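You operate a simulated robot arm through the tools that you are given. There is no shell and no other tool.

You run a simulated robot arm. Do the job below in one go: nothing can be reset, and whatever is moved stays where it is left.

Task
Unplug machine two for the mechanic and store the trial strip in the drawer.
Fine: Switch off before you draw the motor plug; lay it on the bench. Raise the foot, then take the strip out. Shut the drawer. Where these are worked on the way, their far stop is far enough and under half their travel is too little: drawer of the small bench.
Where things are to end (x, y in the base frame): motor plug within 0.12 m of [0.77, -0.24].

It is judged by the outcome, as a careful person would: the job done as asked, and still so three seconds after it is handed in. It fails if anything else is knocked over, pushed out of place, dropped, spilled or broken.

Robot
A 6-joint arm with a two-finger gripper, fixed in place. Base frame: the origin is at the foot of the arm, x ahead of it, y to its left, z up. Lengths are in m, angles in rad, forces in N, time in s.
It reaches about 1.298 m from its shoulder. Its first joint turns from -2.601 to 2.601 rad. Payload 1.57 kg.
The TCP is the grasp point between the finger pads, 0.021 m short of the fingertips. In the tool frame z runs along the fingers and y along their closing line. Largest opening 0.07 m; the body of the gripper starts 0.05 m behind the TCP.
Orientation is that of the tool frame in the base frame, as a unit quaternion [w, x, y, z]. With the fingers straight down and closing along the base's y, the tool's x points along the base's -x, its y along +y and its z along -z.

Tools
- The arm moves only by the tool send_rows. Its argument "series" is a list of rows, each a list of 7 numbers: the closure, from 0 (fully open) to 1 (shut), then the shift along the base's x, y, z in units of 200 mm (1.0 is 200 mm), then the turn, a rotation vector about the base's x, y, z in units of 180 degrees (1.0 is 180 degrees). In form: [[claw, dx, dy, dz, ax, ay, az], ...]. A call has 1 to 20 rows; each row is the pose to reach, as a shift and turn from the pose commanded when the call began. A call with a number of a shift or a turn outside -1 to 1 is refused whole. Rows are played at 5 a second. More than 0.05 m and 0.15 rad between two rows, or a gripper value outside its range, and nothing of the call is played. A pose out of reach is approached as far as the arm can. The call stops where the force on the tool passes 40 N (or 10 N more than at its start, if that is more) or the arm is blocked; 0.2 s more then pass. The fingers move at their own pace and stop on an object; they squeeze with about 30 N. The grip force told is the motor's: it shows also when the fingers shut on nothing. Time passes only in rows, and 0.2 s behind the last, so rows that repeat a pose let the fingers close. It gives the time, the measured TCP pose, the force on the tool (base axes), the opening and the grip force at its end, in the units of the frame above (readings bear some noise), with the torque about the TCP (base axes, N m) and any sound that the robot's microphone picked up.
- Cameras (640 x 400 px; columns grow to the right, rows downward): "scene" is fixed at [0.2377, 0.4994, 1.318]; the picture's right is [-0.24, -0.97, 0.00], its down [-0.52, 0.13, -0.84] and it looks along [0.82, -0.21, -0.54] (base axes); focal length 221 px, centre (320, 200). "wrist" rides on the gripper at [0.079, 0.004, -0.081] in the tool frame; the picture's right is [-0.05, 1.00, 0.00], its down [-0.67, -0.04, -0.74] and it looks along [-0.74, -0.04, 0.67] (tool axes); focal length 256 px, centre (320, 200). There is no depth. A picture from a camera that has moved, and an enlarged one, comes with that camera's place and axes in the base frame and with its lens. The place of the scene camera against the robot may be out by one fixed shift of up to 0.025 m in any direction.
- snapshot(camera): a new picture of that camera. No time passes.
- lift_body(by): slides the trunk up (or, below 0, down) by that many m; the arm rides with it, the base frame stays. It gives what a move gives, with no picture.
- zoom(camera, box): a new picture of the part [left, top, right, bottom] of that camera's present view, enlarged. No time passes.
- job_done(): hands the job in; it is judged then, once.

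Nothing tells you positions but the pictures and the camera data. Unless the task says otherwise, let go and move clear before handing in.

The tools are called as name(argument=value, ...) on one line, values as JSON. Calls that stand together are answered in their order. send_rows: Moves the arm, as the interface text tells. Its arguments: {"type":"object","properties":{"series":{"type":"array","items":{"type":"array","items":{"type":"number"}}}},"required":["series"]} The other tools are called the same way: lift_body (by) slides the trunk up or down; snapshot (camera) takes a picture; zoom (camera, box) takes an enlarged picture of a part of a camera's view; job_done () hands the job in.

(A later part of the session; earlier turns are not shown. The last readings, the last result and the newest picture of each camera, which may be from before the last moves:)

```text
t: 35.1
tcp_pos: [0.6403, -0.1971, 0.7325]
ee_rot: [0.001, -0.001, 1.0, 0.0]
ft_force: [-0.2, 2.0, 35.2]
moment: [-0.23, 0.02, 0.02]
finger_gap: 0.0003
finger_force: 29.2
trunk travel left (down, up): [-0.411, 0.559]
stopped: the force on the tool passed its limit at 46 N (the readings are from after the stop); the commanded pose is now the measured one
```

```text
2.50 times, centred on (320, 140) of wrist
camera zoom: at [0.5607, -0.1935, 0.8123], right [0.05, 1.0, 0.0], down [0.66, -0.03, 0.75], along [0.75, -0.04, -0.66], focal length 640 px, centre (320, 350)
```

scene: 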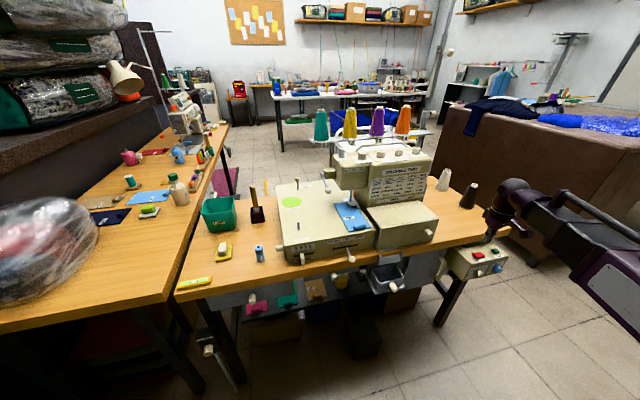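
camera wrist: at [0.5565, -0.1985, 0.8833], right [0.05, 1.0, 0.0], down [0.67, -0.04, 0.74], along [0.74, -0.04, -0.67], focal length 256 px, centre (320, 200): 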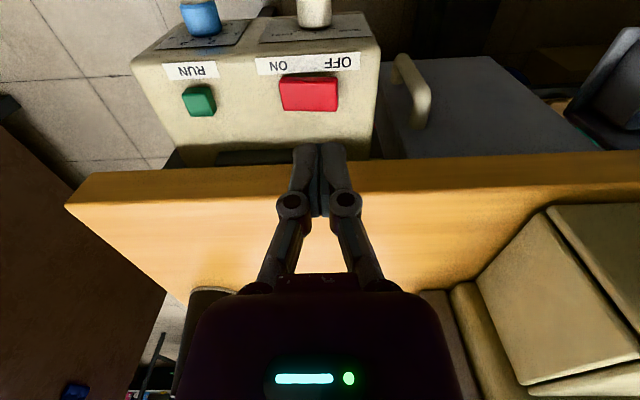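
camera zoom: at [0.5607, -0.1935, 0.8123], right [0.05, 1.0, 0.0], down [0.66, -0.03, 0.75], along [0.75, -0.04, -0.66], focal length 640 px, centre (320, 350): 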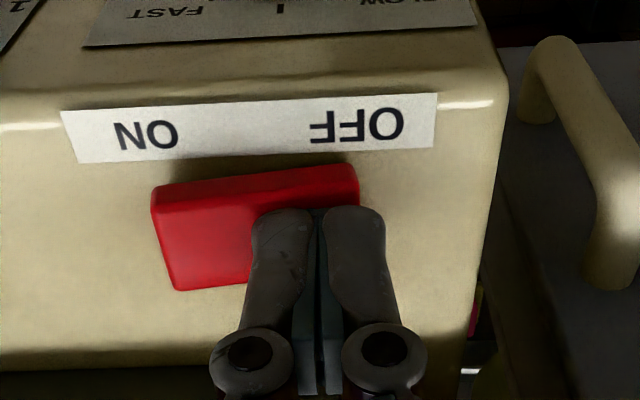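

The press met a hard stop with the tip at z≈0.711 and no click was reported. I'll lift off and compare the rocker's tilt with before.

lift_body(by=0.0215)

zoom(camera="wrist", box=[220, 60, 420, 220])

zoom(camera="scene", box=[440, 230, 520, 290])

```text
t: 35.8
tcp_pos: [0.642, -0.1973, 0.7506]
ee_rot: [0.002, 0.001, 1.0, 0.001]
ft_force: [0.6, 0.1, 0.0]
moment: [-0.05, 0.01, 0.0]
finger_gap: 0.0
finger_force: 28.9
trunk travel left (down, up): [-0.433, 0.537]
```

```text
2.50 times, centred on (320, 140) of wrist
camera zoom: at [0.5623, -0.1941, 0.832], right [0.05, 1.0, 0.0], down [0.67, -0.03, 0.75], along [0.74, -0.04, -0.67], focal length 640 px, centre (320, 350)
```

zoom: 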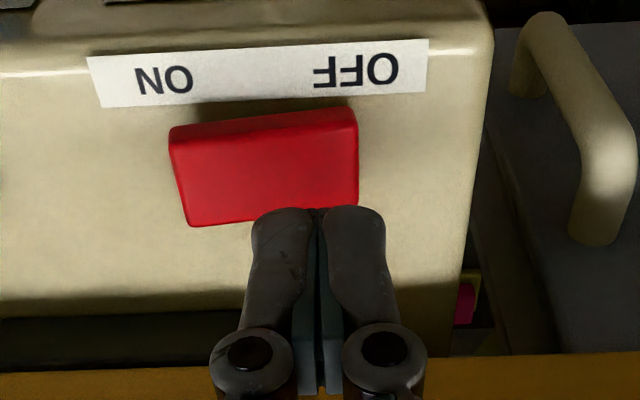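

```text
6.67 times, centred on (480, 260) of scene
camera zoom: at [0.2377, 0.4994, 1.318], right [-0.24, -0.97, 0.0], down [-0.52, 0.13, -0.84], along [0.82, -0.21, -0.54], focal length 1474 px, centre (-747, -200)
```

zoom: 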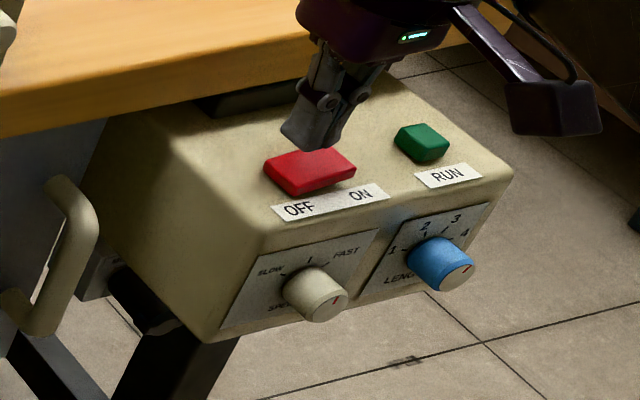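

The rocker has tipped: its OFF side is now down, so the motor is switched off. Next I'll back away, open the fingers and drop to plug height.

lift_body(by=0.05)

send_rows(series=[[1, -0.2, -0.06, 0, 0, 0, 0], [1, -0.41, -0.12, 0, 0, 0, 0], [0.5, -0.62, -0.18, 0, 0, 0, 0], [0, -0.825, -0.234, 0, 0, 0, 0], [0, -0.825, -0.234, 0, 0, 0, 0], [0, -0.825, -0.234, 0, 0, 0, 0]])

lift_body(by=-0.4)

lift_body(by=-0.074)

```text
t: 36.7
tcp_pos: [0.6412, -0.1985, 0.8011]
ee_rot: [0.001, 0.0, 1.0, 0.0]
ft_force: [-0.4, -0.6, 0.9]
moment: [0.01, 0.0, 0.01]
finger_gap: 0.0001
finger_force: 28.8
trunk travel left (down, up): [-0.483, 0.487]
```

```text
t: 38.1
tcp_pos: [0.477, -0.2456, 0.8017]
ee_rot: [0.001, -0.001, 1.0, 0.0]
ft_force: [0.0, 0.2, 0.0]
moment: [0.0, 0.0, 0.0]
finger_gap: 0.0699
finger_force: 0.1
trunk travel left (down, up): [-0.483, 0.487]
```

```text
t: 41.9
tcp_pos: [0.477, -0.2446, 0.4027]
ee_rot: [0.001, 0.0, 1.0, 0.0]
ft_force: [-0.3, 0.2, 0.7]
moment: [0.0, 0.0, -0.01]
finger_gap: 0.07
finger_force: 0.1
trunk travel left (down, up): [-0.083, 0.887]
```

```text
t: 43.0
tcp_pos: [0.4789, -0.2442, 0.3275]
ee_rot: [0.001, 0.0, 1.0, 0.0]
ft_force: [0.3, -0.5, 0.4]
moment: [0.01, -0.02, -0.02]
finger_gap: 0.0699
finger_force: 0.1
trunk travel left (down, up): [-0.009, 0.961]
```

Now I'll swing the fingers up to nearly horizontal, pointing at the plug; the open fingers will stop just short of it.

send_rows(series=[[0, 0.1258, 0, 0.0085, 0, -0.0429, 0], [0, 0.2491, 0, 0.0338, 0, -0.0859, 0], [0, 0.368, 0, 0.0755, 0, -0.1288, 0], [0, 0.4803, 0, 0.1328, 0, -0.1717, 0], [0, 0.5838, 0, 0.2047, 0, -0.2146, 0], [0, 0.6767, 0, 0.2898, 0, -0.2576, 0], [0, 0.7573, 0, 0.3866, 0, -0.3005, 0], [0, 0.8242, 0, 0.4934, 0, -0.3434, 0], [0, 0.8761, 0, 0.6083, 0, -0.3864, 0], [0, 0.912, 0, 0.729, 0, -0.4293, 0], [0, 0.9315, 0, 0.8535, 0, -0.4722, 0]])

snapshot(camera="wrist")

zoom(camera="scene", box=[400, 220, 560, 340])

```text
t: 45.5
tcp_pos: [0.6663, -0.2456, 0.4988]
ee_rot: [0.678, -0.001, 0.735, -0.001]
ft_force: [-0.3, 0.6, -0.2]
moment: [0.0, 0.06, 0.03]
finger_gap: 0.0701
finger_force: 0.1
trunk travel left (down, up): [-0.009, 0.961]
```

```text
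taken
camera wrist: at [0.5782, -0.2405, 0.4255], right [0.01, 1.0, 0.05], down [-0.69, -0.03, 0.72], along [0.73, -0.04, 0.69], focal length 256 px, centre (320, 200)
```

wrist: 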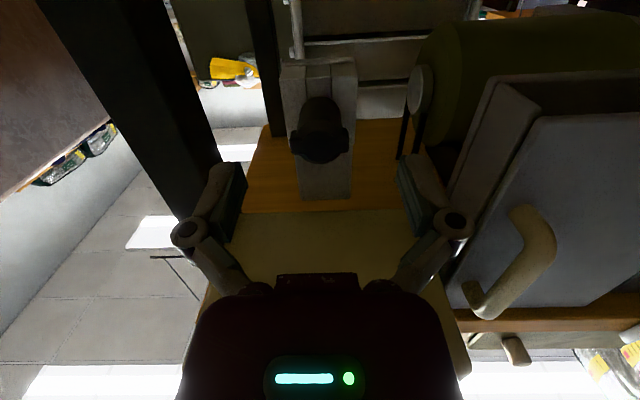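

```text
3.33 times, centred on (480, 280) of scene
camera zoom: at [0.2377, 0.4994, 1.318], right [-0.24, -0.97, 0.0], down [-0.52, 0.13, -0.84], along [0.82, -0.21, -0.54], focal length 737 px, centre (-213, -67)
```

zoom: 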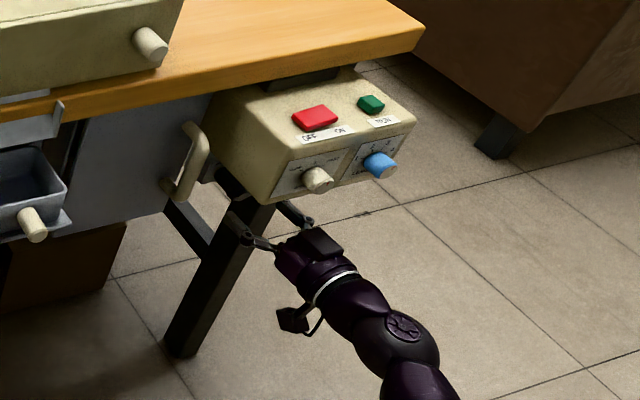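

The plug is centred between the open fingers. I'll advance 42 mm along x and close on it.

send_rows(series=[[0, 0.07, 0, 0, 0, 0, 0], [0, 0.14, 0, 0, 0, 0, 0], [0, 0.21, 0, 0, 0, 0, 0]])

snapshot(camera="wrist")

```text
t: 46.2
tcp_pos: [0.707, -0.2466, 0.4982]
ee_rot: [0.677, 0.0, 0.736, -0.001]
ft_force: [-0.2, 0.1, -0.1]
moment: [0.01, -0.01, 0.01]
finger_gap: 0.0698
finger_force: 0.2
trunk travel left (down, up): [-0.009, 0.961]
```

```text
taken
camera wrist: at [0.6198, -0.2412, 0.4254], right [0.0, 1.0, 0.05], down [-0.69, -0.03, 0.73], along [0.73, -0.04, 0.69], focal length 256 px, centre (320, 200)
```

wrist: 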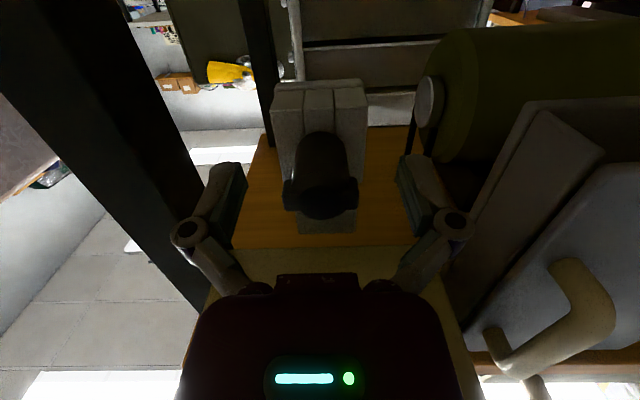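

The plug sits between the pads. I'll close the gripper on it.

send_rows(series=[[0.5, 0, 0, 0, 0, 0, 0], [1, 0, 0, 0, 0, 0, 0], [1, 0, 0, 0, 0, 0, 0], [1, 0, 0, 0, 0, 0, 0]])

snapshot(camera="wrist")

```text
t: 47.2
tcp_pos: [0.7055, -0.2448, 0.4986]
ee_rot: [0.677, -0.001, 0.736, 0.0]
ft_force: [-11.1, -0.1, -1.8]
moment: [0.0, 0.21, -0.01]
finger_gap: 0.0287
finger_force: 29.5
trunk travel left (down, up): [-0.009, 0.961]
```

```text
taken
camera wrist: at [0.619, -0.241, 0.4255], right [0.0, 1.0, 0.05], down [-0.69, -0.03, 0.73], along [0.73, -0.04, 0.69], focal length 256 px, centre (320, 200)
```

wrist: 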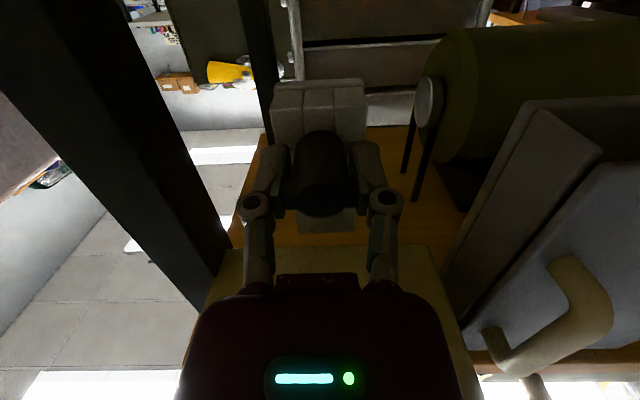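

The grip holds at a 28.7 mm gap, which is the plug's body. I'll draw it straight back along -x.

send_rows(series=[[1, -0.03, 0, 0, 0, 0, 0], [1, -0.06, 0, 0, 0, 0, 0], [1, -0.09, 0, 0, 0, 0, 0], [1, -0.12, 0, 0, 0, 0, 0], [1, -0.15, 0, 0, 0, 0, 0], [1, -0.18, 0, 0, 0, 0, 0], [1, -0.21, 0, 0, 0, 0, 0]])

snapshot(camera="wrist")

```text
t: 48.9
tcp_pos: [0.6651, -0.2468, 0.4981]
ee_rot: [0.677, -0.001, 0.736, 0.0]
ft_force: [-0.4, -1.3, 0.4]
moment: [0.0, 0.01, -0.03]
finger_gap: 0.0286
finger_force: 30.4
trunk travel left (down, up): [-0.009, 0.961]
```

```text
taken
camera wrist: at [0.5779, -0.2414, 0.4252], right [0.0, 1.0, 0.05], down [-0.69, -0.04, 0.73], along [0.73, -0.04, 0.68], focal length 256 px, centre (320, 200)
```

wrist: 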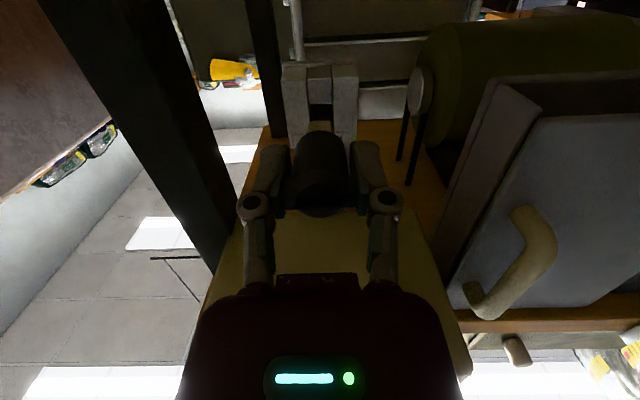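

The plug is out of its socket and held, with no residual force. I'll swing the fingers down clear of the bracket and raise it above bench height.

send_rows(series=[[1, -0.0195, 0, -0.1245, 0, 0.0429, 0], [1, -0.0554, 0, -0.2452, 0, 0.0858, 0], [1, -0.1073, 0, -0.3601, 0, 0.1288, 0], [1, -0.1742, 0, -0.4669, 0, 0.1717, 0], [1, -0.2548, 0, -0.5637, 0, 0.2146, 0], [1, -0.3477, 0, -0.6488, 0, 0.2576, 0], [1, -0.4512, 0, -0.7207, 0, 0.3005, 0], [1, -0.5635, 0, -0.778, 0, 0.3434, 0], [1, -0.6824, 0, -0.8197, 0, 0.3863, 0], [1, -0.8057, 0, -0.845, 0, 0.4293, 0], [1, -0.9315, 0, -0.8535, 0, 0.4722, 0]])

lift_body(by=0.4)

lift_body(by=0.25)

snapshot(camera="wrist")

zoom(camera="scene", box=[420, 150, 640, 300])

```text
t: 51.2
tcp_pos: [0.4793, -0.2465, 0.3271]
ee_rot: [-0.001, 0.001, 1.0, 0.001]
ft_force: [-0.1, 1.3, 0.3]
moment: [-0.01, 0.04, -0.01]
finger_gap: 0.0287
finger_force: 30.1
trunk travel left (down, up): [-0.009, 0.961]
```

```text
t: 55.1
tcp_pos: [0.4793, -0.2457, 0.7275]
ee_rot: [0.002, 0.0, 1.0, 0.0]
ft_force: [0.1, 0.4, -0.5]
moment: [-0.01, 0.02, 0.01]
finger_gap: 0.0284
finger_force: 29.9
trunk travel left (down, up): [-0.409, 0.561]
```

```text
t: 57.7
tcp_pos: [0.4795, -0.2456, 0.9787]
ee_rot: [0.001, 0.0, 1.0, 0.0]
ft_force: [-0.4, -0.9, 0.5]
moment: [-0.01, 0.0, 0.02]
finger_gap: 0.0286
finger_force: 29.8
trunk travel left (down, up): [-0.659, 0.311]
```

```text
taken
camera wrist: at [0.4006, -0.2415, 1.058], right [0.05, 1.0, 0.0], down [0.67, -0.04, 0.75], along [0.74, -0.04, -0.67], focal length 256 px, centre (320, 200)
```

wrist: 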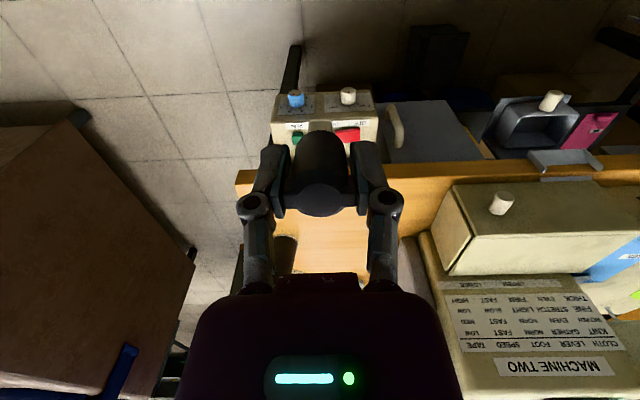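

```text
2.67 times, centred on (530, 225) of scene
camera zoom: at [0.2377, 0.4994, 1.318], right [-0.24, -0.97, 0.0], down [-0.52, 0.13, -0.84], along [0.82, -0.21, -0.54], focal length 590 px, centre (-240, 133)
```

zoom: 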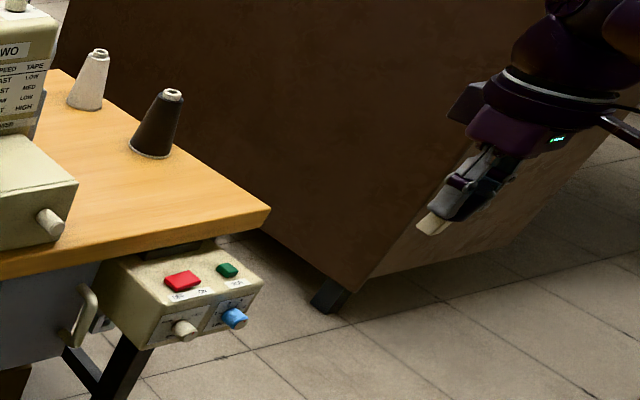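

The plug is held with its pale insert end protruding beyond the fingertips. To lay it flat, the camera must be above the hand, so I'll roll the hand 180° here in open space, starting with the first half.

send_rows(series=[[1, 0, 0, 0, 0, 0, -0.045], [1, 0, 0, 0, 0, 0, -0.09], [1, 0, 0, 0, 0, 0, -0.135], [1, 0, 0, 0, 0, 0, -0.18], [1, 0, 0, 0, 0, 0, -0.225], [1, 0, 0, 0, 0, 0, -0.27], [1, 0, 0, 0, 0, 0, -0.315], [1, 0, 0, 0, 0, 0, -0.36], [1, 0, 0, 0, 0, 0, -0.405], [1, 0, 0, 0, 0, 0, -0.45], [1, 0, 0, 0, 0, 0, -0.5]])

```text
refused: row 11 steps farther than a row can; nothing moved
```

send_rows(series=[[1, 0, 0, 0, 0, 0, -0.0455], [1, 0, 0, 0, 0, 0, -0.091], [1, 0, 0, 0, 0, 0, -0.1364], [1, 0, 0, 0, 0, 0, -0.1818], [1, 0, 0, 0, 0, 0, -0.2273], [1, 0, 0, 0, 0, 0, -0.2727], [1, 0, 0, 0, 0, 0, -0.3182], [1, 0, 0, 0, 0, 0, -0.3636], [1, 0, 0, 0, 0, 0, -0.4091], [1, 0, 0, 0, 0, 0, -0.4545], [1, 0, 0, 0, 0, 0, -0.5]])

snapshot(camera="scene")

```text
t: 60.1
tcp_pos: [0.4777, -0.2449, 0.9774]
ee_rot: [0.001, 0.708, 0.706, -0.001]
ft_force: [-0.2, 0.2, 0.3]
moment: [-0.03, 0.01, 0.03]
finger_gap: 0.0287
finger_force: 30.1
trunk travel left (down, up): [-0.659, 0.311]
```

```text
taken
```

scene: 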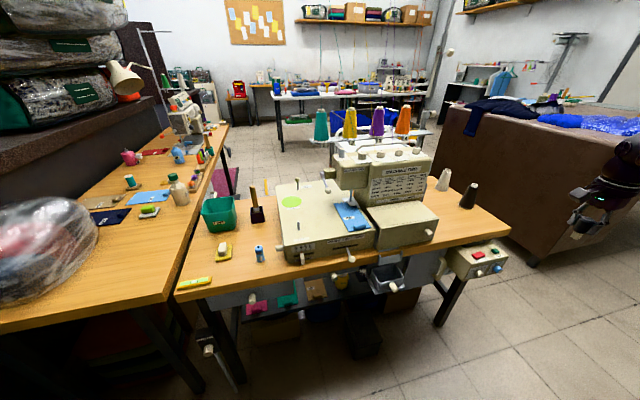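

Half the roll went smoothly; now the second half.

send_rows(series=[[1, 0, 0, 0, 0, 0, -0.0455], [1, 0, 0, 0, 0, 0, -0.091], [1, 0, 0, 0, 0, 0, -0.1364], [1, 0, 0, 0, 0, 0, -0.1818], [1, 0, 0, 0, 0, 0, -0.2273], [1, 0, 0, 0, 0, 0, -0.2727], [1, 0, 0, 0, 0, 0, -0.3182], [1, 0, 0, 0, 0, 0, -0.3636], [1, 0, 0, 0, 0, 0, -0.4091], [1, 0, 0, 0, 0, 0, -0.4545], [1, 0, 0, 0, 0, 0, -0.5]])

snapshot(camera="wrist")

```text
t: 62.5
tcp_pos: [0.479, -0.2447, 0.9767]
ee_rot: [0.0, 1.0, -0.001, 0.0]
ft_force: [-0.9, 0.4, 0.1]
moment: [0.02, 0.0, -0.03]
finger_gap: 0.0289
finger_force: 29.7
trunk travel left (down, up): [-0.659, 0.311]
```

```text
taken
camera wrist: at [0.5593, -0.2497, 1.0581], right [-0.05, -1.0, 0.0], down [-0.67, 0.04, 0.75], along [-0.74, 0.04, -0.67], focal length 256 px, centre (320, 200)
```

wrist: 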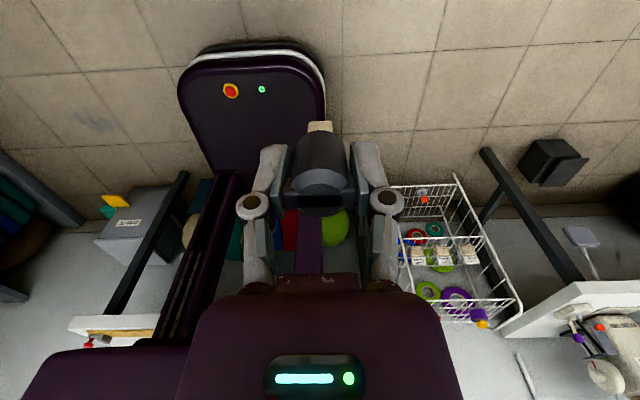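

The roll is complete and the camera is now on the far side of the hand. Next I'll pitch the hand forward 75°, so the plug lies nearly flat, while still high up.

send_rows(series=[[1, 0.122, 0, 0.008, 0, -0.0417, 0], [1, 0.242, 0, 0.032, 0, -0.0833, 0], [1, 0.358, 0, 0.071, 0, -0.125, 0], [1, 0.4675, 0, 0.125, 0, -0.1667, 0], [1, 0.569, 0, 0.193, 0, -0.2083, 0], [1, 0.661, 0, 0.274, 0, -0.25, 0], [1, 0.742, 0, 0.366, 0, -0.2917, 0], [1, 0.81, 0, 0.4675, 0, -0.3333, 0], [1, 0.864, 0, 0.577, 0, -0.375, 0], [1, 0.903, 0, 0.693, 0, -0.4167, 0]])

send_rows(series=[[1, 0.16, 0.0, 0, 0, 0, 0], [1, 0.32, 0.0, 0, 0, 0, 0], [1, 0.46, 0.02, 0, 0, 0, 0]])

snapshot(camera="wrist")

snapshot(camera="scene")

```text
t: 64.7
tcp_pos: [0.6598, -0.2477, 1.1146]
ee_rot: [0.0, 0.793, 0.001, 0.609]
ft_force: [-0.4, -0.7, -0.1]
moment: [-0.01, 0.02, 0.02]
finger_gap: 0.0286
finger_force: 30.4
trunk travel left (down, up): [-0.659, 0.311]
```

```text
t: 65.5
tcp_pos: [0.7515, -0.2436, 1.1158]
ee_rot: [0.0, 0.793, 0.0, 0.609]
ft_force: [1.3, -0.3, 0.2]
moment: [0.02, -0.01, 0.01]
finger_gap: 0.0286
finger_force: 30.0
trunk travel left (down, up): [-0.659, 0.311]
```

```text
taken
camera wrist: at [0.6948, -0.2478, 1.2125], right [-0.01, -1.0, -0.05], down [-0.89, 0.04, -0.45], along [0.45, 0.04, -0.89], focal length 256 px, centre (320, 200)
```

wrist: 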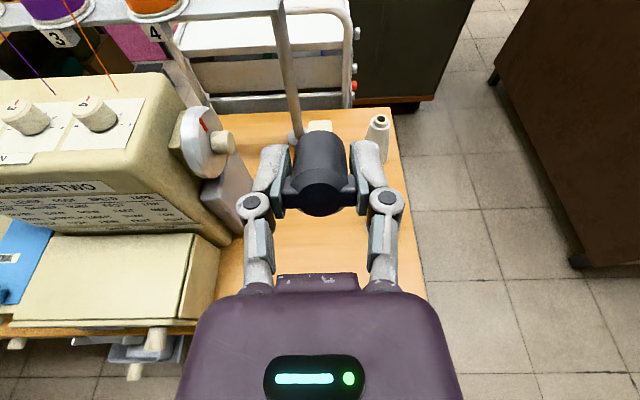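

```text
taken
```

scene: 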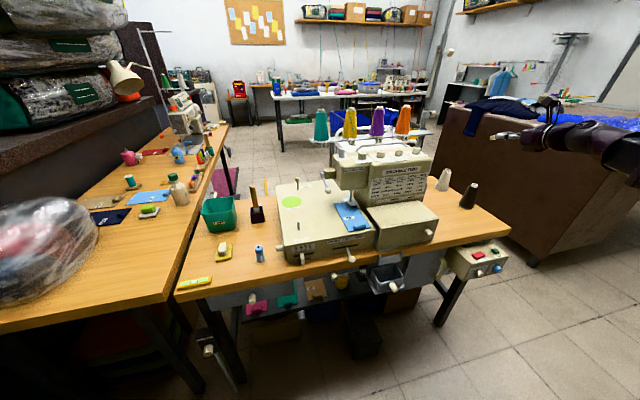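

Good view: the bench area around (0.77, -0.24) is clear of the machine and the cones. I'll lower the plug towards the bench top.

lift_body(by=-0.3)

snapshot(camera="wrist")

zoom(camera="scene", box=[400, 150, 560, 260])

```text
t: 68.5
tcp_pos: [0.7512, -0.2434, 0.8159]
ee_rot: [0.0, 0.793, 0.001, 0.609]
ft_force: [-0.1, -0.3, -0.5]
moment: [0.0, -0.04, 0.0]
finger_gap: 0.0285
finger_force: 30.1
trunk travel left (down, up): [-0.359, 0.611]
```

```text
taken
camera wrist: at [0.6941, -0.2477, 0.9127], right [-0.01, -1.0, -0.05], down [-0.89, 0.04, -0.45], along [0.45, 0.04, -0.89], focal length 256 px, centre (320, 200)
```

wrist: 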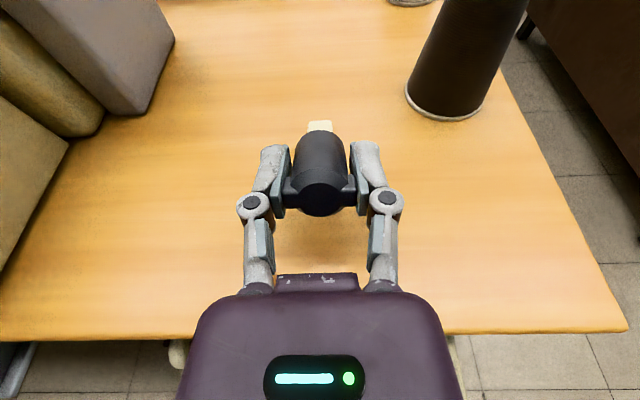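

```text
3.64 times, centred on (480, 205) of scene
camera zoom: at [0.2377, 0.4994, 1.318], right [-0.24, -0.97, 0.0], down [-0.52, 0.13, -0.84], along [0.82, -0.21, -0.54], focal length 804 px, centre (-262, 182)
```

zoom: 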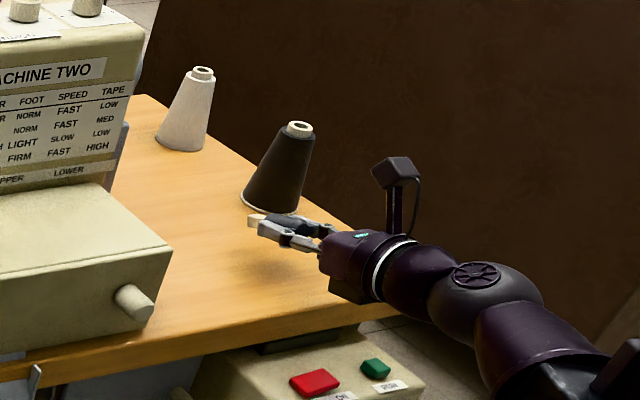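

lift_body(by=-0.025)

lift_body(by=-0.006)

zoom(camera="wrist", box=[220, 80, 420, 240])

```text
t: 69.2
tcp_pos: [0.7522, -0.2424, 0.7901]
ee_rot: [0.001, 0.792, -0.001, 0.61]
ft_force: [-0.8, -0.4, 0.6]
moment: [-0.01, 0.03, 0.01]
finger_gap: 0.0288
finger_force: 30.1
trunk travel left (down, up): [-0.334, 0.636]
```

```text
t: 69.7
tcp_pos: [0.7509, -0.2426, 0.7849]
ee_rot: [0.001, 0.794, 0.0, 0.608]
ft_force: [-0.4, 1.1, 0.8]
moment: [0.01, 0.01, -0.04]
finger_gap: 0.029
finger_force: 29.8
trunk travel left (down, up): [-0.328, 0.642]
```

```text
2.50 times, centred on (320, 160) of wrist
camera zoom: at [0.6941, -0.2477, 0.8816], right [-0.01, -1.0, -0.05], down [-0.89, 0.03, -0.45], along [0.45, 0.04, -0.89], focal length 640 px, centre (320, 300)
```

zoom: 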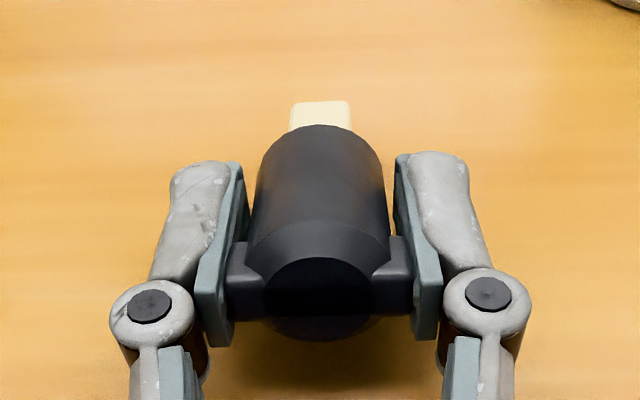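

lift_body(by=-0.005)

lift_body(by=-0.004)

lift_body(by=-0.004)

```text
t: 70.3
tcp_pos: [0.7501, -0.2441, 0.7815]
ee_rot: [-0.001, 0.793, 0.001, 0.61]
ft_force: [-1.8, 0.1, 13.3]
moment: [-0.02, -0.54, -0.06]
finger_gap: 0.0288
finger_force: 29.8
trunk travel left (down, up): [-0.323, 0.647]
```

```text
t: 70.8
tcp_pos: [0.7502, -0.2434, 0.776]
ee_rot: [0.001, 0.793, 0.0, 0.609]
ft_force: [-5.2, -0.2, 13.1]
moment: [0.02, -0.33, 0.01]
finger_gap: 0.0289
finger_force: 29.7
trunk travel left (down, up): [-0.319, 0.651]
```

```text
t: 71.3
tcp_pos: [0.7512, -0.243, 0.7729]
ee_rot: [0.0, 0.793, 0.001, 0.61]
ft_force: [-2.7, -0.6, 14.8]
moment: [-0.03, -0.31, 0.01]
finger_gap: 0.0284
finger_force: 30.0
trunk travel left (down, up): [-0.315, 0.655]
```

Contact at TCP z≈0.78, with a moderate force of about 13 N. I'll check the plug's attitude before letting go.

zoom(camera="wrist", box=[220, 80, 420, 240])

zoom(camera="scene", box=[440, 180, 540, 260])

```text
2.50 times, centred on (320, 160) of wrist
camera zoom: at [0.6931, -0.2475, 0.8697], right [-0.01, -1.0, -0.05], down [-0.89, 0.03, -0.45], along [0.45, 0.04, -0.89], focal length 640 px, centre (320, 300)
```

zoom: 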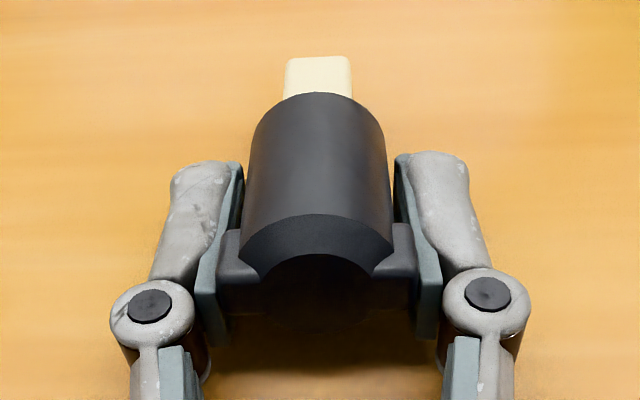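

```text
5.00 times, centred on (490, 220) of scene
camera zoom: at [0.2377, 0.4994, 1.318], right [-0.24, -0.97, 0.0], down [-0.52, 0.13, -0.84], along [0.82, -0.21, -0.54], focal length 1106 px, centre (-530, 100)
```

zoom: 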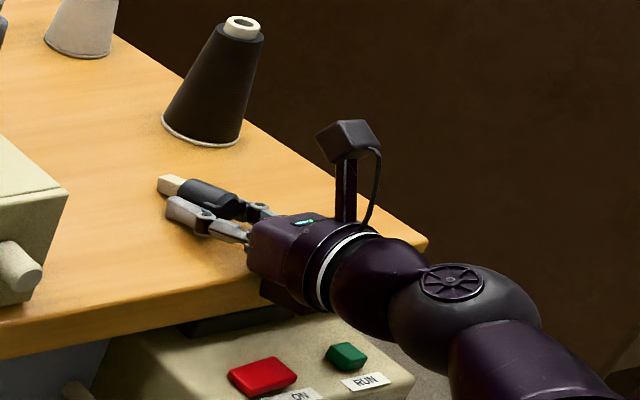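

The plug has levelled itself against the bench. I'll open the fingers to release it.

send_rows(series=[[0.45, 0, 0, 0, 0, 0, 0], [0.25, 0, 0, 0, 0, 0, 0], [0, 0, 0, 0, 0, 0, 0], [0, 0, 0, 0, 0, 0, 0]])

zoom(camera="wrist", box=[220, 80, 420, 240])

zoom(camera="scene", box=[440, 180, 540, 260])

```text
t: 72.3
tcp_pos: [0.7515, -0.2434, 0.772]
ee_rot: [0.001, 0.793, 0.0, 0.609]
ft_force: [0.3, -1.5, 0.3]
moment: [0.01, -0.02, 0.03]
finger_gap: 0.0701
finger_force: 0.0
trunk travel left (down, up): [-0.315, 0.655]
```

```text
2.50 times, centred on (320, 160) of wrist
camera zoom: at [0.6941, -0.2476, 0.8686], right [-0.01, -1.0, -0.05], down [-0.89, 0.03, -0.45], along [0.45, 0.04, -0.89], focal length 640 px, centre (320, 300)
```

zoom: 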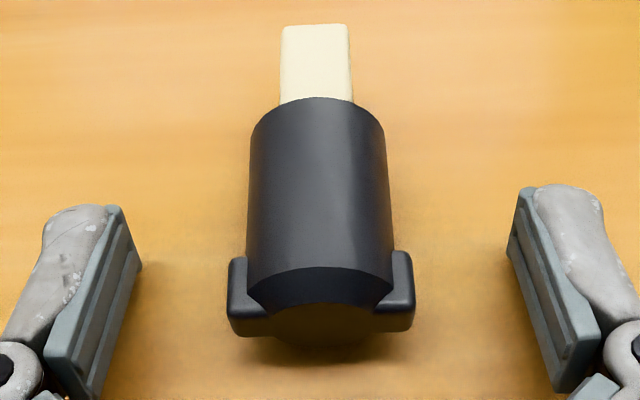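

```text
5.00 times, centred on (490, 220) of scene
camera zoom: at [0.2377, 0.4994, 1.318], right [-0.24, -0.97, 0.0], down [-0.52, 0.13, -0.84], along [0.82, -0.21, -0.54], focal length 1106 px, centre (-530, 100)
```

zoom: 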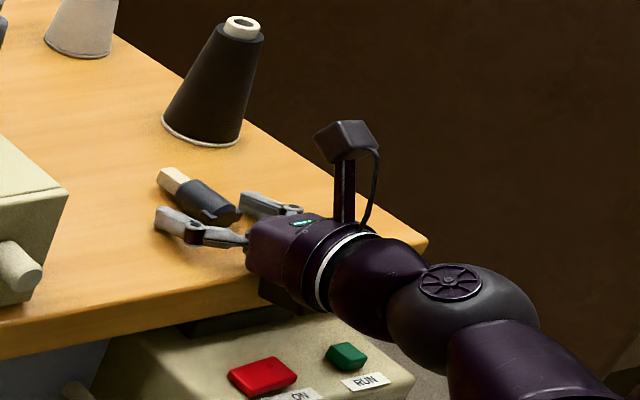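

The motor plug lies flat at about (0.77, -0.243). Now I'll raise straight up, bring the fingers back to vertical and turn towards the machine's foot lever and strip.

lift_body(by=0.4)

send_rows(series=[[0, -0.0393, 0, -0.1158, 0, 0.0417, 0], [0, -0.0934, 0, -0.2255, 0, 0.0833, 0], [0, -0.1613, 0, -0.3272, 0, 0.125, 0], [0, -0.242, 0, -0.4192, 0, 0.1667, 0], [0, -0.3339, 0, -0.4998, 0, 0.2083, 0], [0, -0.4356, 0, -0.5677, 0, 0.25, 0], [0, -0.5453, 0, -0.6219, 0, 0.2917, 0], [0, -0.6611, 0, -0.6611, 0, 0.3333, 0], [0, -0.7811, 0, -0.685, 0, 0.375, 0], [0, -0.9031, 0, -0.693, 0, 0.4167, 0]])

zoom(camera="scene", box=[400, 150, 560, 260])

```text
t: 76.2
tcp_pos: [0.7505, -0.2438, 1.1714]
ee_rot: [0.0, 0.793, 0.0, 0.609]
ft_force: [0.5, 0.1, 0.4]
moment: [0.04, 0.0, -0.01]
finger_gap: 0.0698
finger_force: 0.1
trunk travel left (down, up): [-0.715, 0.255]
```

```text
t: 78.3
tcp_pos: [0.5676, -0.2452, 1.0333]
ee_rot: [-0.001, 1.0, 0.0, -0.001]
ft_force: [0.3, 0.1, -0.8]
moment: [-0.01, 0.0, -0.01]
finger_gap: 0.0702
finger_force: 0.0
trunk travel left (down, up): [-0.715, 0.255]
```

```text
3.64 times, centred on (480, 205) of scene
camera zoom: at [0.2377, 0.4994, 1.318], right [-0.24, -0.97, 0.0], down [-0.52, 0.13, -0.84], along [0.82, -0.21, -0.54], focal length 804 px, centre (-262, 182)
```

zoom: 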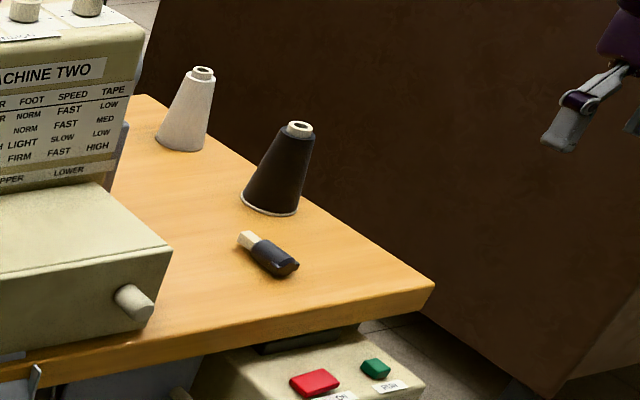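

The plug rests flat and still. I'll roll the hand back while sweeping left at a safe radius in front of the machine.

send_rows(series=[[0, 0.0145, 0.0909, 0, 0, 0, 0.0455], [0, 0.029, 0.1818, 0, 0, 0, 0.091], [0, 0.0435, 0.2727, 0, 0, 0, 0.1364], [0, 0.058, 0.3636, 0, 0, 0, 0.1818], [0, 0.0725, 0.4545, 0, 0, 0, 0.2273], [0, 0.087, 0.5454, 0, 0, 0, 0.2727], [0, 0.1015, 0.6363, 0, 0, 0, 0.3182], [0, 0.116, 0.7272, 0, 0, 0, 0.3636], [0, 0.1305, 0.8181, 0, 0, 0, 0.4091], [0, 0.145, 0.909, 0, 0, 0, 0.4545], [0, 0.16, 1.0, 0, 0, 0, 0.5]])

send_rows(series=[[0, 0, 0.0909, 0, 0, 0, 0.0455], [0, 0, 0.1818, 0, 0, 0, 0.091], [0, 0, 0.2727, 0, 0, 0, 0.1364], [0, 0, 0.3636, 0, 0, 0, 0.1818], [0, 0, 0.4545, 0, 0, 0, 0.2273], [0, 0, 0.5454, 0, 0, 0, 0.2727], [0, 0, 0.6363, 0, 0, 0, 0.3182], [0, 0, 0.7272, 0, 0, 0, 0.3636], [0, 0, 0.8181, 0, 0, 0, 0.4091], [0, 0, 0.909, 0, 0, 0, 0.4545], [0, 0, 1.0, 0, 0, 0, 0.5]])

send_rows(series=[[0, 0.05, 0.2, 0, 0, 0, 0], [0, 0.1, 0.4, 0, 0, 0, 0], [0, 0.15, 0.6, 0, 0, 0, 0], [0, 0.2, 0.75, 0, 0, 0, 0]])

snapshot(camera="wrist")

snapshot(camera="scene")

```text
t: 80.8
tcp_pos: [0.6041, -0.0432, 1.033]
ee_rot: [0.001, 0.705, 0.709, 0.0]
ft_force: [0.5, 0.3, -0.4]
moment: [0.0, 0.03, -0.01]
finger_gap: 0.0698
finger_force: 0.1
trunk travel left (down, up): [-0.715, 0.255]
```

```text
t: 83.2
tcp_pos: [0.604, 0.1579, 1.0341]
ee_rot: [0.0, -0.002, 1.0, 0.0]
ft_force: [-0.4, 0.0, 0.4]
moment: [-0.01, -0.01, 0.04]
finger_gap: 0.0701
finger_force: 0.0
trunk travel left (down, up): [-0.715, 0.255]
```

```text
t: 84.2
tcp_pos: [0.6426, 0.3078, 1.0338]
ee_rot: [-0.001, 0.0, 1.0, 0.0]
ft_force: [0.2, -0.1, 0.5]
moment: [0.0, 0.01, 0.03]
finger_gap: 0.07
finger_force: 0.1
trunk travel left (down, up): [-0.715, 0.255]
```

```text
taken
camera wrist: at [0.5625, 0.3126, 1.114], right [0.05, 1.0, 0.0], down [0.67, -0.03, 0.74], along [0.74, -0.04, -0.67], focal length 256 px, centre (320, 200)
```

wrist: 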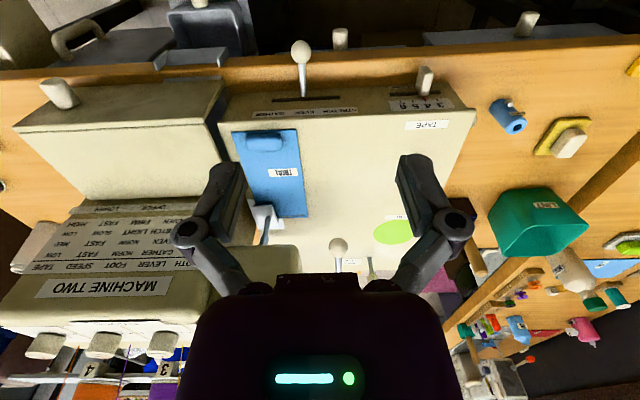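

```text
taken
```

scene: 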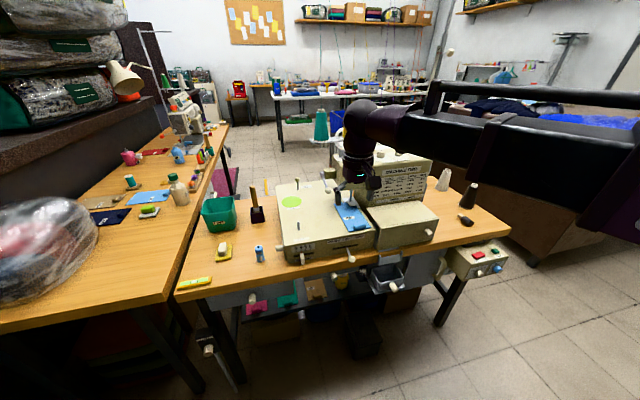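

zoom(camera="wrist", box=[220, 110, 420, 280])

zoom(camera="scene", box=[320, 150, 400, 240])

```text
2.35 times, centred on (320, 195) of wrist
camera zoom: at [0.5625, 0.3126, 1.114], right [0.05, 1.0, 0.0], down [0.67, -0.03, 0.74], along [0.74, -0.04, -0.67], focal length 602 px, centre (320, 212)
```

zoom: 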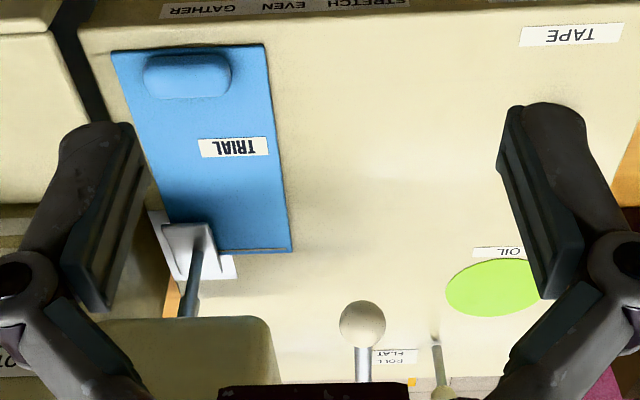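

```text
4.44 times, centred on (360, 195) of scene
camera zoom: at [0.2377, 0.4994, 1.318], right [-0.24, -0.97, 0.0], down [-0.52, 0.13, -0.84], along [0.82, -0.21, -0.54], focal length 983 px, centre (142, 222)
```

zoom: 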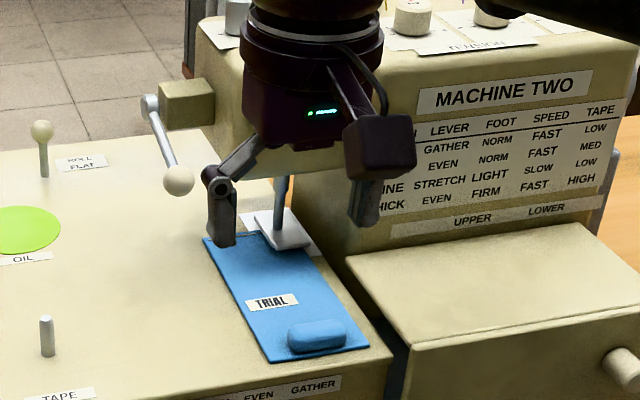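

The lever ball is at about (0.822, 0.320, 0.955), with its pivot at (0.903, 0.317, 0.98), so it should swing upward. I'll narrow the fingers and move above the ball.

send_rows(series=[[0.33, 0.2, 0.03, 0, 0, 0, 0], [0.33, 0.42, 0.045, 0, 0, 0, 0], [0.33, 0.65, 0.06, 0, 0, 0, 0], [0.33, 0.88, 0.061, 0, 0, 0, 0], [0.33, 0.88, 0.061, 0, 0, 0, 0]])

snapshot(camera="wrist")

zoom(camera="scene", box=[290, 120, 400, 240])

```text
t: 85.3
tcp_pos: [0.8176, 0.3158, 1.0336]
ee_rot: [0.0, -0.001, 1.0, 0.001]
ft_force: [-0.5, 0.0, 1.0]
moment: [0.03, 0.06, 0.0]
finger_gap: 0.047
finger_force: 0.1
out of reach, approached as far as the arm can: row 2, 3
trunk travel left (down, up): [-0.715, 0.255]
```

```text
taken
camera wrist: at [0.7395, 0.319, 1.1144], right [0.05, 1.0, 0.0], down [0.67, -0.03, 0.74], along [0.74, -0.04, -0.67], focal length 256 px, centre (320, 200)
```

wrist: 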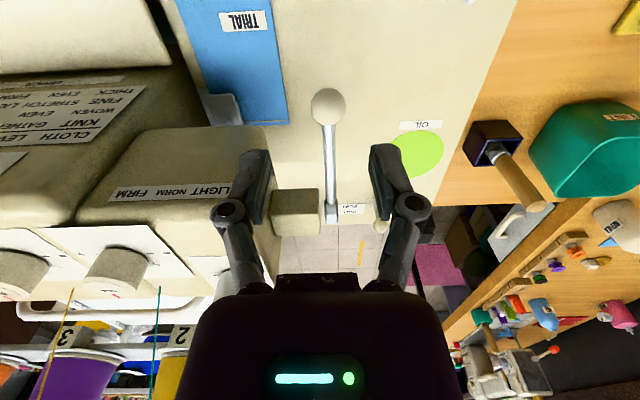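

```text
3.33 times, centred on (345, 180) of scene
camera zoom: at [0.2377, 0.4994, 1.318], right [-0.24, -0.97, 0.0], down [-0.52, 0.13, -0.84], along [0.82, -0.21, -0.54], focal length 737 px, centre (237, 267)
```

zoom: 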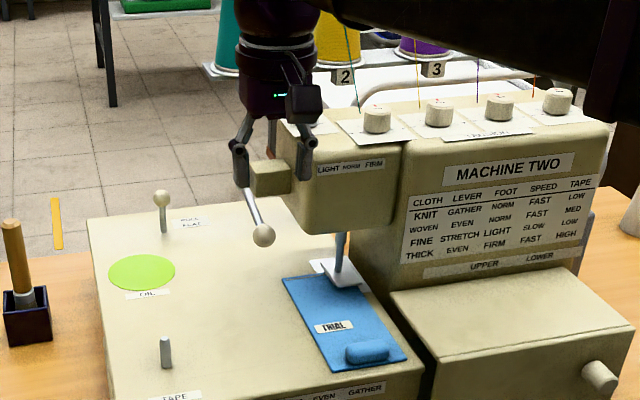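

The ball is at (0.823, 0.3195). I'll nudge over it, lower the fingers around it and close.

send_rows(series=[[0.33, 0.022, 0.016, 0, 0, 0, 0], [0.33, 0.022, 0.016, 0, 0, 0, 0]])

lift_body(by=-0.074)

snapshot(camera="wrist")

```text
t: 86.0
tcp_pos: [0.8235, 0.3188, 1.0327]
ee_rot: [0.0, 0.0, 1.0, 0.0]
ft_force: [-1.2, 0.9, 0.7]
moment: [0.04, 0.02, 0.0]
finger_gap: 0.047
finger_force: 0.1
trunk travel left (down, up): [-0.715, 0.255]
```

```text
t: 87.1
tcp_pos: [0.8227, 0.3187, 0.9589]
ee_rot: [0.0, 0.0, 1.0, 0.0]
ft_force: [-0.6, 0.7, 0.2]
moment: [0.01, 0.01, -0.02]
finger_gap: 0.0468
finger_force: 0.1
trunk travel left (down, up): [-0.641, 0.329]
```

```text
taken
camera wrist: at [0.7441, 0.323, 1.0403], right [0.05, 1.0, 0.0], down [0.67, -0.03, 0.74], along [0.74, -0.04, -0.67], focal length 256 px, centre (320, 200)
```

wrist: 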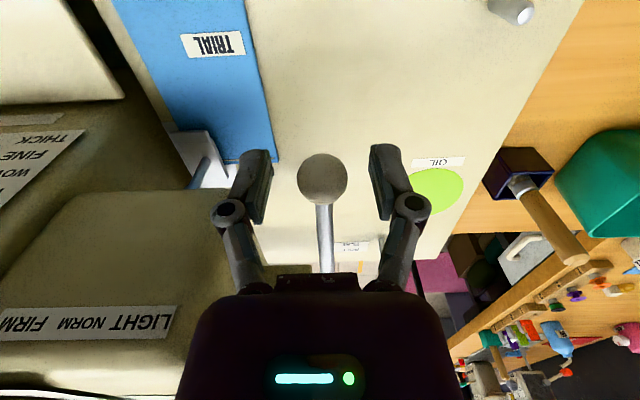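

The ball sits right at the grasp point. Closing on it now.

send_rows(series=[[0.7, 0, 0, 0, 0, 0, 0], [1, 0, 0, 0, 0, 0, 0], [1, 0, 0, 0, 0, 0, 0]])

lift_body(by=0.01)

lift_body(by=0.01)

```text
t: 87.9
tcp_pos: [0.8239, 0.3193, 0.9603]
ee_rot: [0.0, -0.001, 1.0, 0.0]
ft_force: [3.6, 6.6, 4.2]
moment: [0.07, -0.12, 0.02]
finger_gap: 0.0223
finger_force: 32.3
trunk travel left (down, up): [-0.641, 0.329]
```

```text
t: 88.5
tcp_pos: [0.8216, 0.3194, 0.9689]
ee_rot: [0.0, -0.001, 1.0, 0.0]
ft_force: [-6.2, 7.4, -4.8]
moment: [0.06, 0.34, 0.01]
finger_gap: 0.0223
finger_force: 31.8
trunk travel left (down, up): [-0.651, 0.319]
```

```text
t: 89.0
tcp_pos: [0.8231, 0.3211, 0.98]
ee_rot: [0.0, 0.0, 1.0, 0.0]
ft_force: [-4.5, 7.4, -4.2]
moment: [0.03, 0.32, -0.07]
finger_gap: 0.0226
finger_force: 32.0
trunk travel left (down, up): [-0.661, 0.309]
```

The lever moves up easily. I'll continue along its arc.

lift_body(by=0.015)

lift_body(by=0.012)

zoom(camera="scene", box=[290, 120, 400, 240])

snapshot(camera="wrist")

```text
t: 89.7
tcp_pos: [0.8249, 0.3208, 0.9939]
ee_rot: [0.002, 0.0, 1.0, 0.0]
ft_force: [2.2, 7.8, -2.0]
moment: [0.07, 0.07, -0.02]
finger_gap: 0.0228
finger_force: 32.0
trunk travel left (down, up): [-0.676, 0.294]
```

```text
t: 90.3
tcp_pos: [0.8256, 0.3193, 1.0045]
ee_rot: [0.001, 0.001, 1.0, 0.0]
ft_force: [9.0, 7.8, -1.8]
moment: [0.09, -0.05, 0.0]
finger_gap: 0.0226
finger_force: 32.2
trunk travel left (down, up): [-0.688, 0.282]
```

```text
3.33 times, centred on (345, 180) of scene
camera zoom: at [0.2377, 0.4994, 1.318], right [-0.24, -0.97, 0.0], down [-0.52, 0.13, -0.84], along [0.82, -0.21, -0.54], focal length 737 px, centre (237, 267)
```

zoom: 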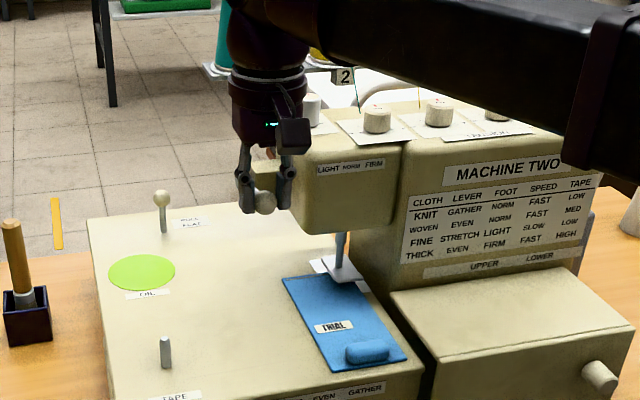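

```text
taken
camera wrist: at [0.7459, 0.3241, 1.0863], right [0.05, 1.0, 0.0], down [0.67, -0.03, 0.75], along [0.74, -0.04, -0.67], focal length 256 px, centre (320, 200)
```

wrist: 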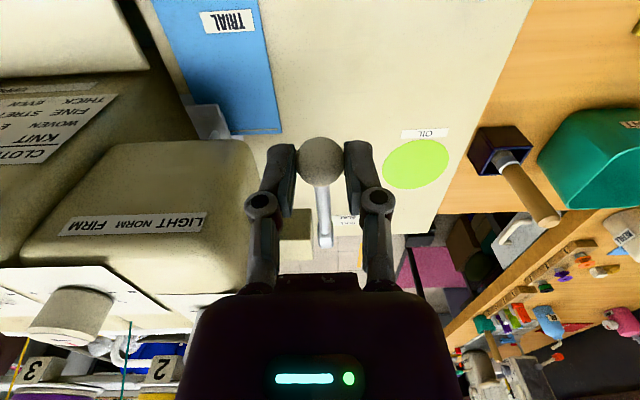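

The lever has risen to about +11°. I'll keep raising it while easing forward along the arc.

send_rows(series=[[1, 0.03, 0, 0, 0, 0, 0]])

lift_body(by=0.012)

send_rows(series=[[1, 0.03, 0, 0, 0, 0, 0]])

lift_body(by=0.01)

snapshot(camera="wrist")

zoom(camera="scene", box=[290, 120, 400, 240])

```text
t: 90.7
tcp_pos: [0.8244, 0.3202, 1.0079]
ee_rot: [-0.002, -0.001, 1.0, 0.001]
ft_force: [-17.1, 6.1, -5.0]
moment: [0.1, 0.87, 0.01]
finger_gap: 0.023
finger_force: 31.8
trunk travel left (down, up): [-0.688, 0.282]
```

```text
t: 91.3
tcp_pos: [0.8314, 0.3197, 1.0187]
ee_rot: [0.001, 0.001, 1.0, 0.0]
ft_force: [-0.4, 7.1, -1.8]
moment: [0.08, 0.21, -0.03]
finger_gap: 0.0233
finger_force: 32.2
trunk travel left (down, up): [-0.7, 0.27]
```

```text
t: 91.7
tcp_pos: [0.8316, 0.3209, 1.0192]
ee_rot: [-0.001, -0.001, 1.0, 0.0]
ft_force: [-18.8, 10.1, -1.4]
moment: [0.15, 0.8, 0.02]
finger_gap: 0.0231
finger_force: 32.1
trunk travel left (down, up): [-0.7, 0.27]
```

```text
t: 92.2
tcp_pos: [0.8377, 0.3201, 1.0284]
ee_rot: [0.002, -0.001, 1.0, 0.0]
ft_force: [0.6, 12.7, -3.2]
moment: [0.17, 0.14, -0.07]
finger_gap: 0.0233
finger_force: 32.0
trunk travel left (down, up): [-0.71, 0.26]
```

```text
taken
camera wrist: at [0.758, 0.3241, 1.1084], right [0.05, 1.0, 0.0], down [0.66, -0.03, 0.75], along [0.75, -0.04, -0.66], focal length 256 px, centre (320, 200)
```

wrist: 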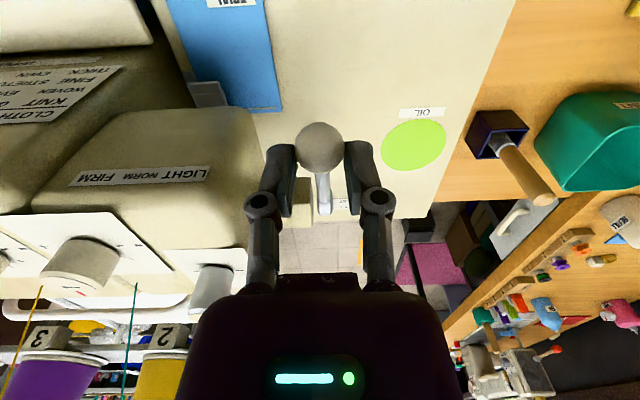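

```text
3.33 times, centred on (345, 180) of scene
camera zoom: at [0.2377, 0.4994, 1.318], right [-0.24, -0.97, 0.0], down [-0.52, 0.13, -0.84], along [0.82, -0.21, -0.54], focal length 737 px, centre (237, 267)
```

zoom: 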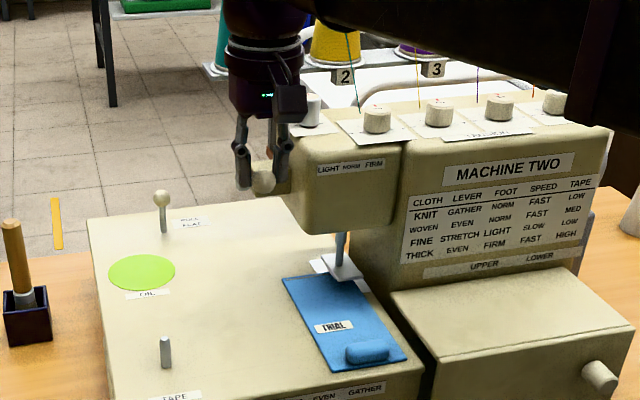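

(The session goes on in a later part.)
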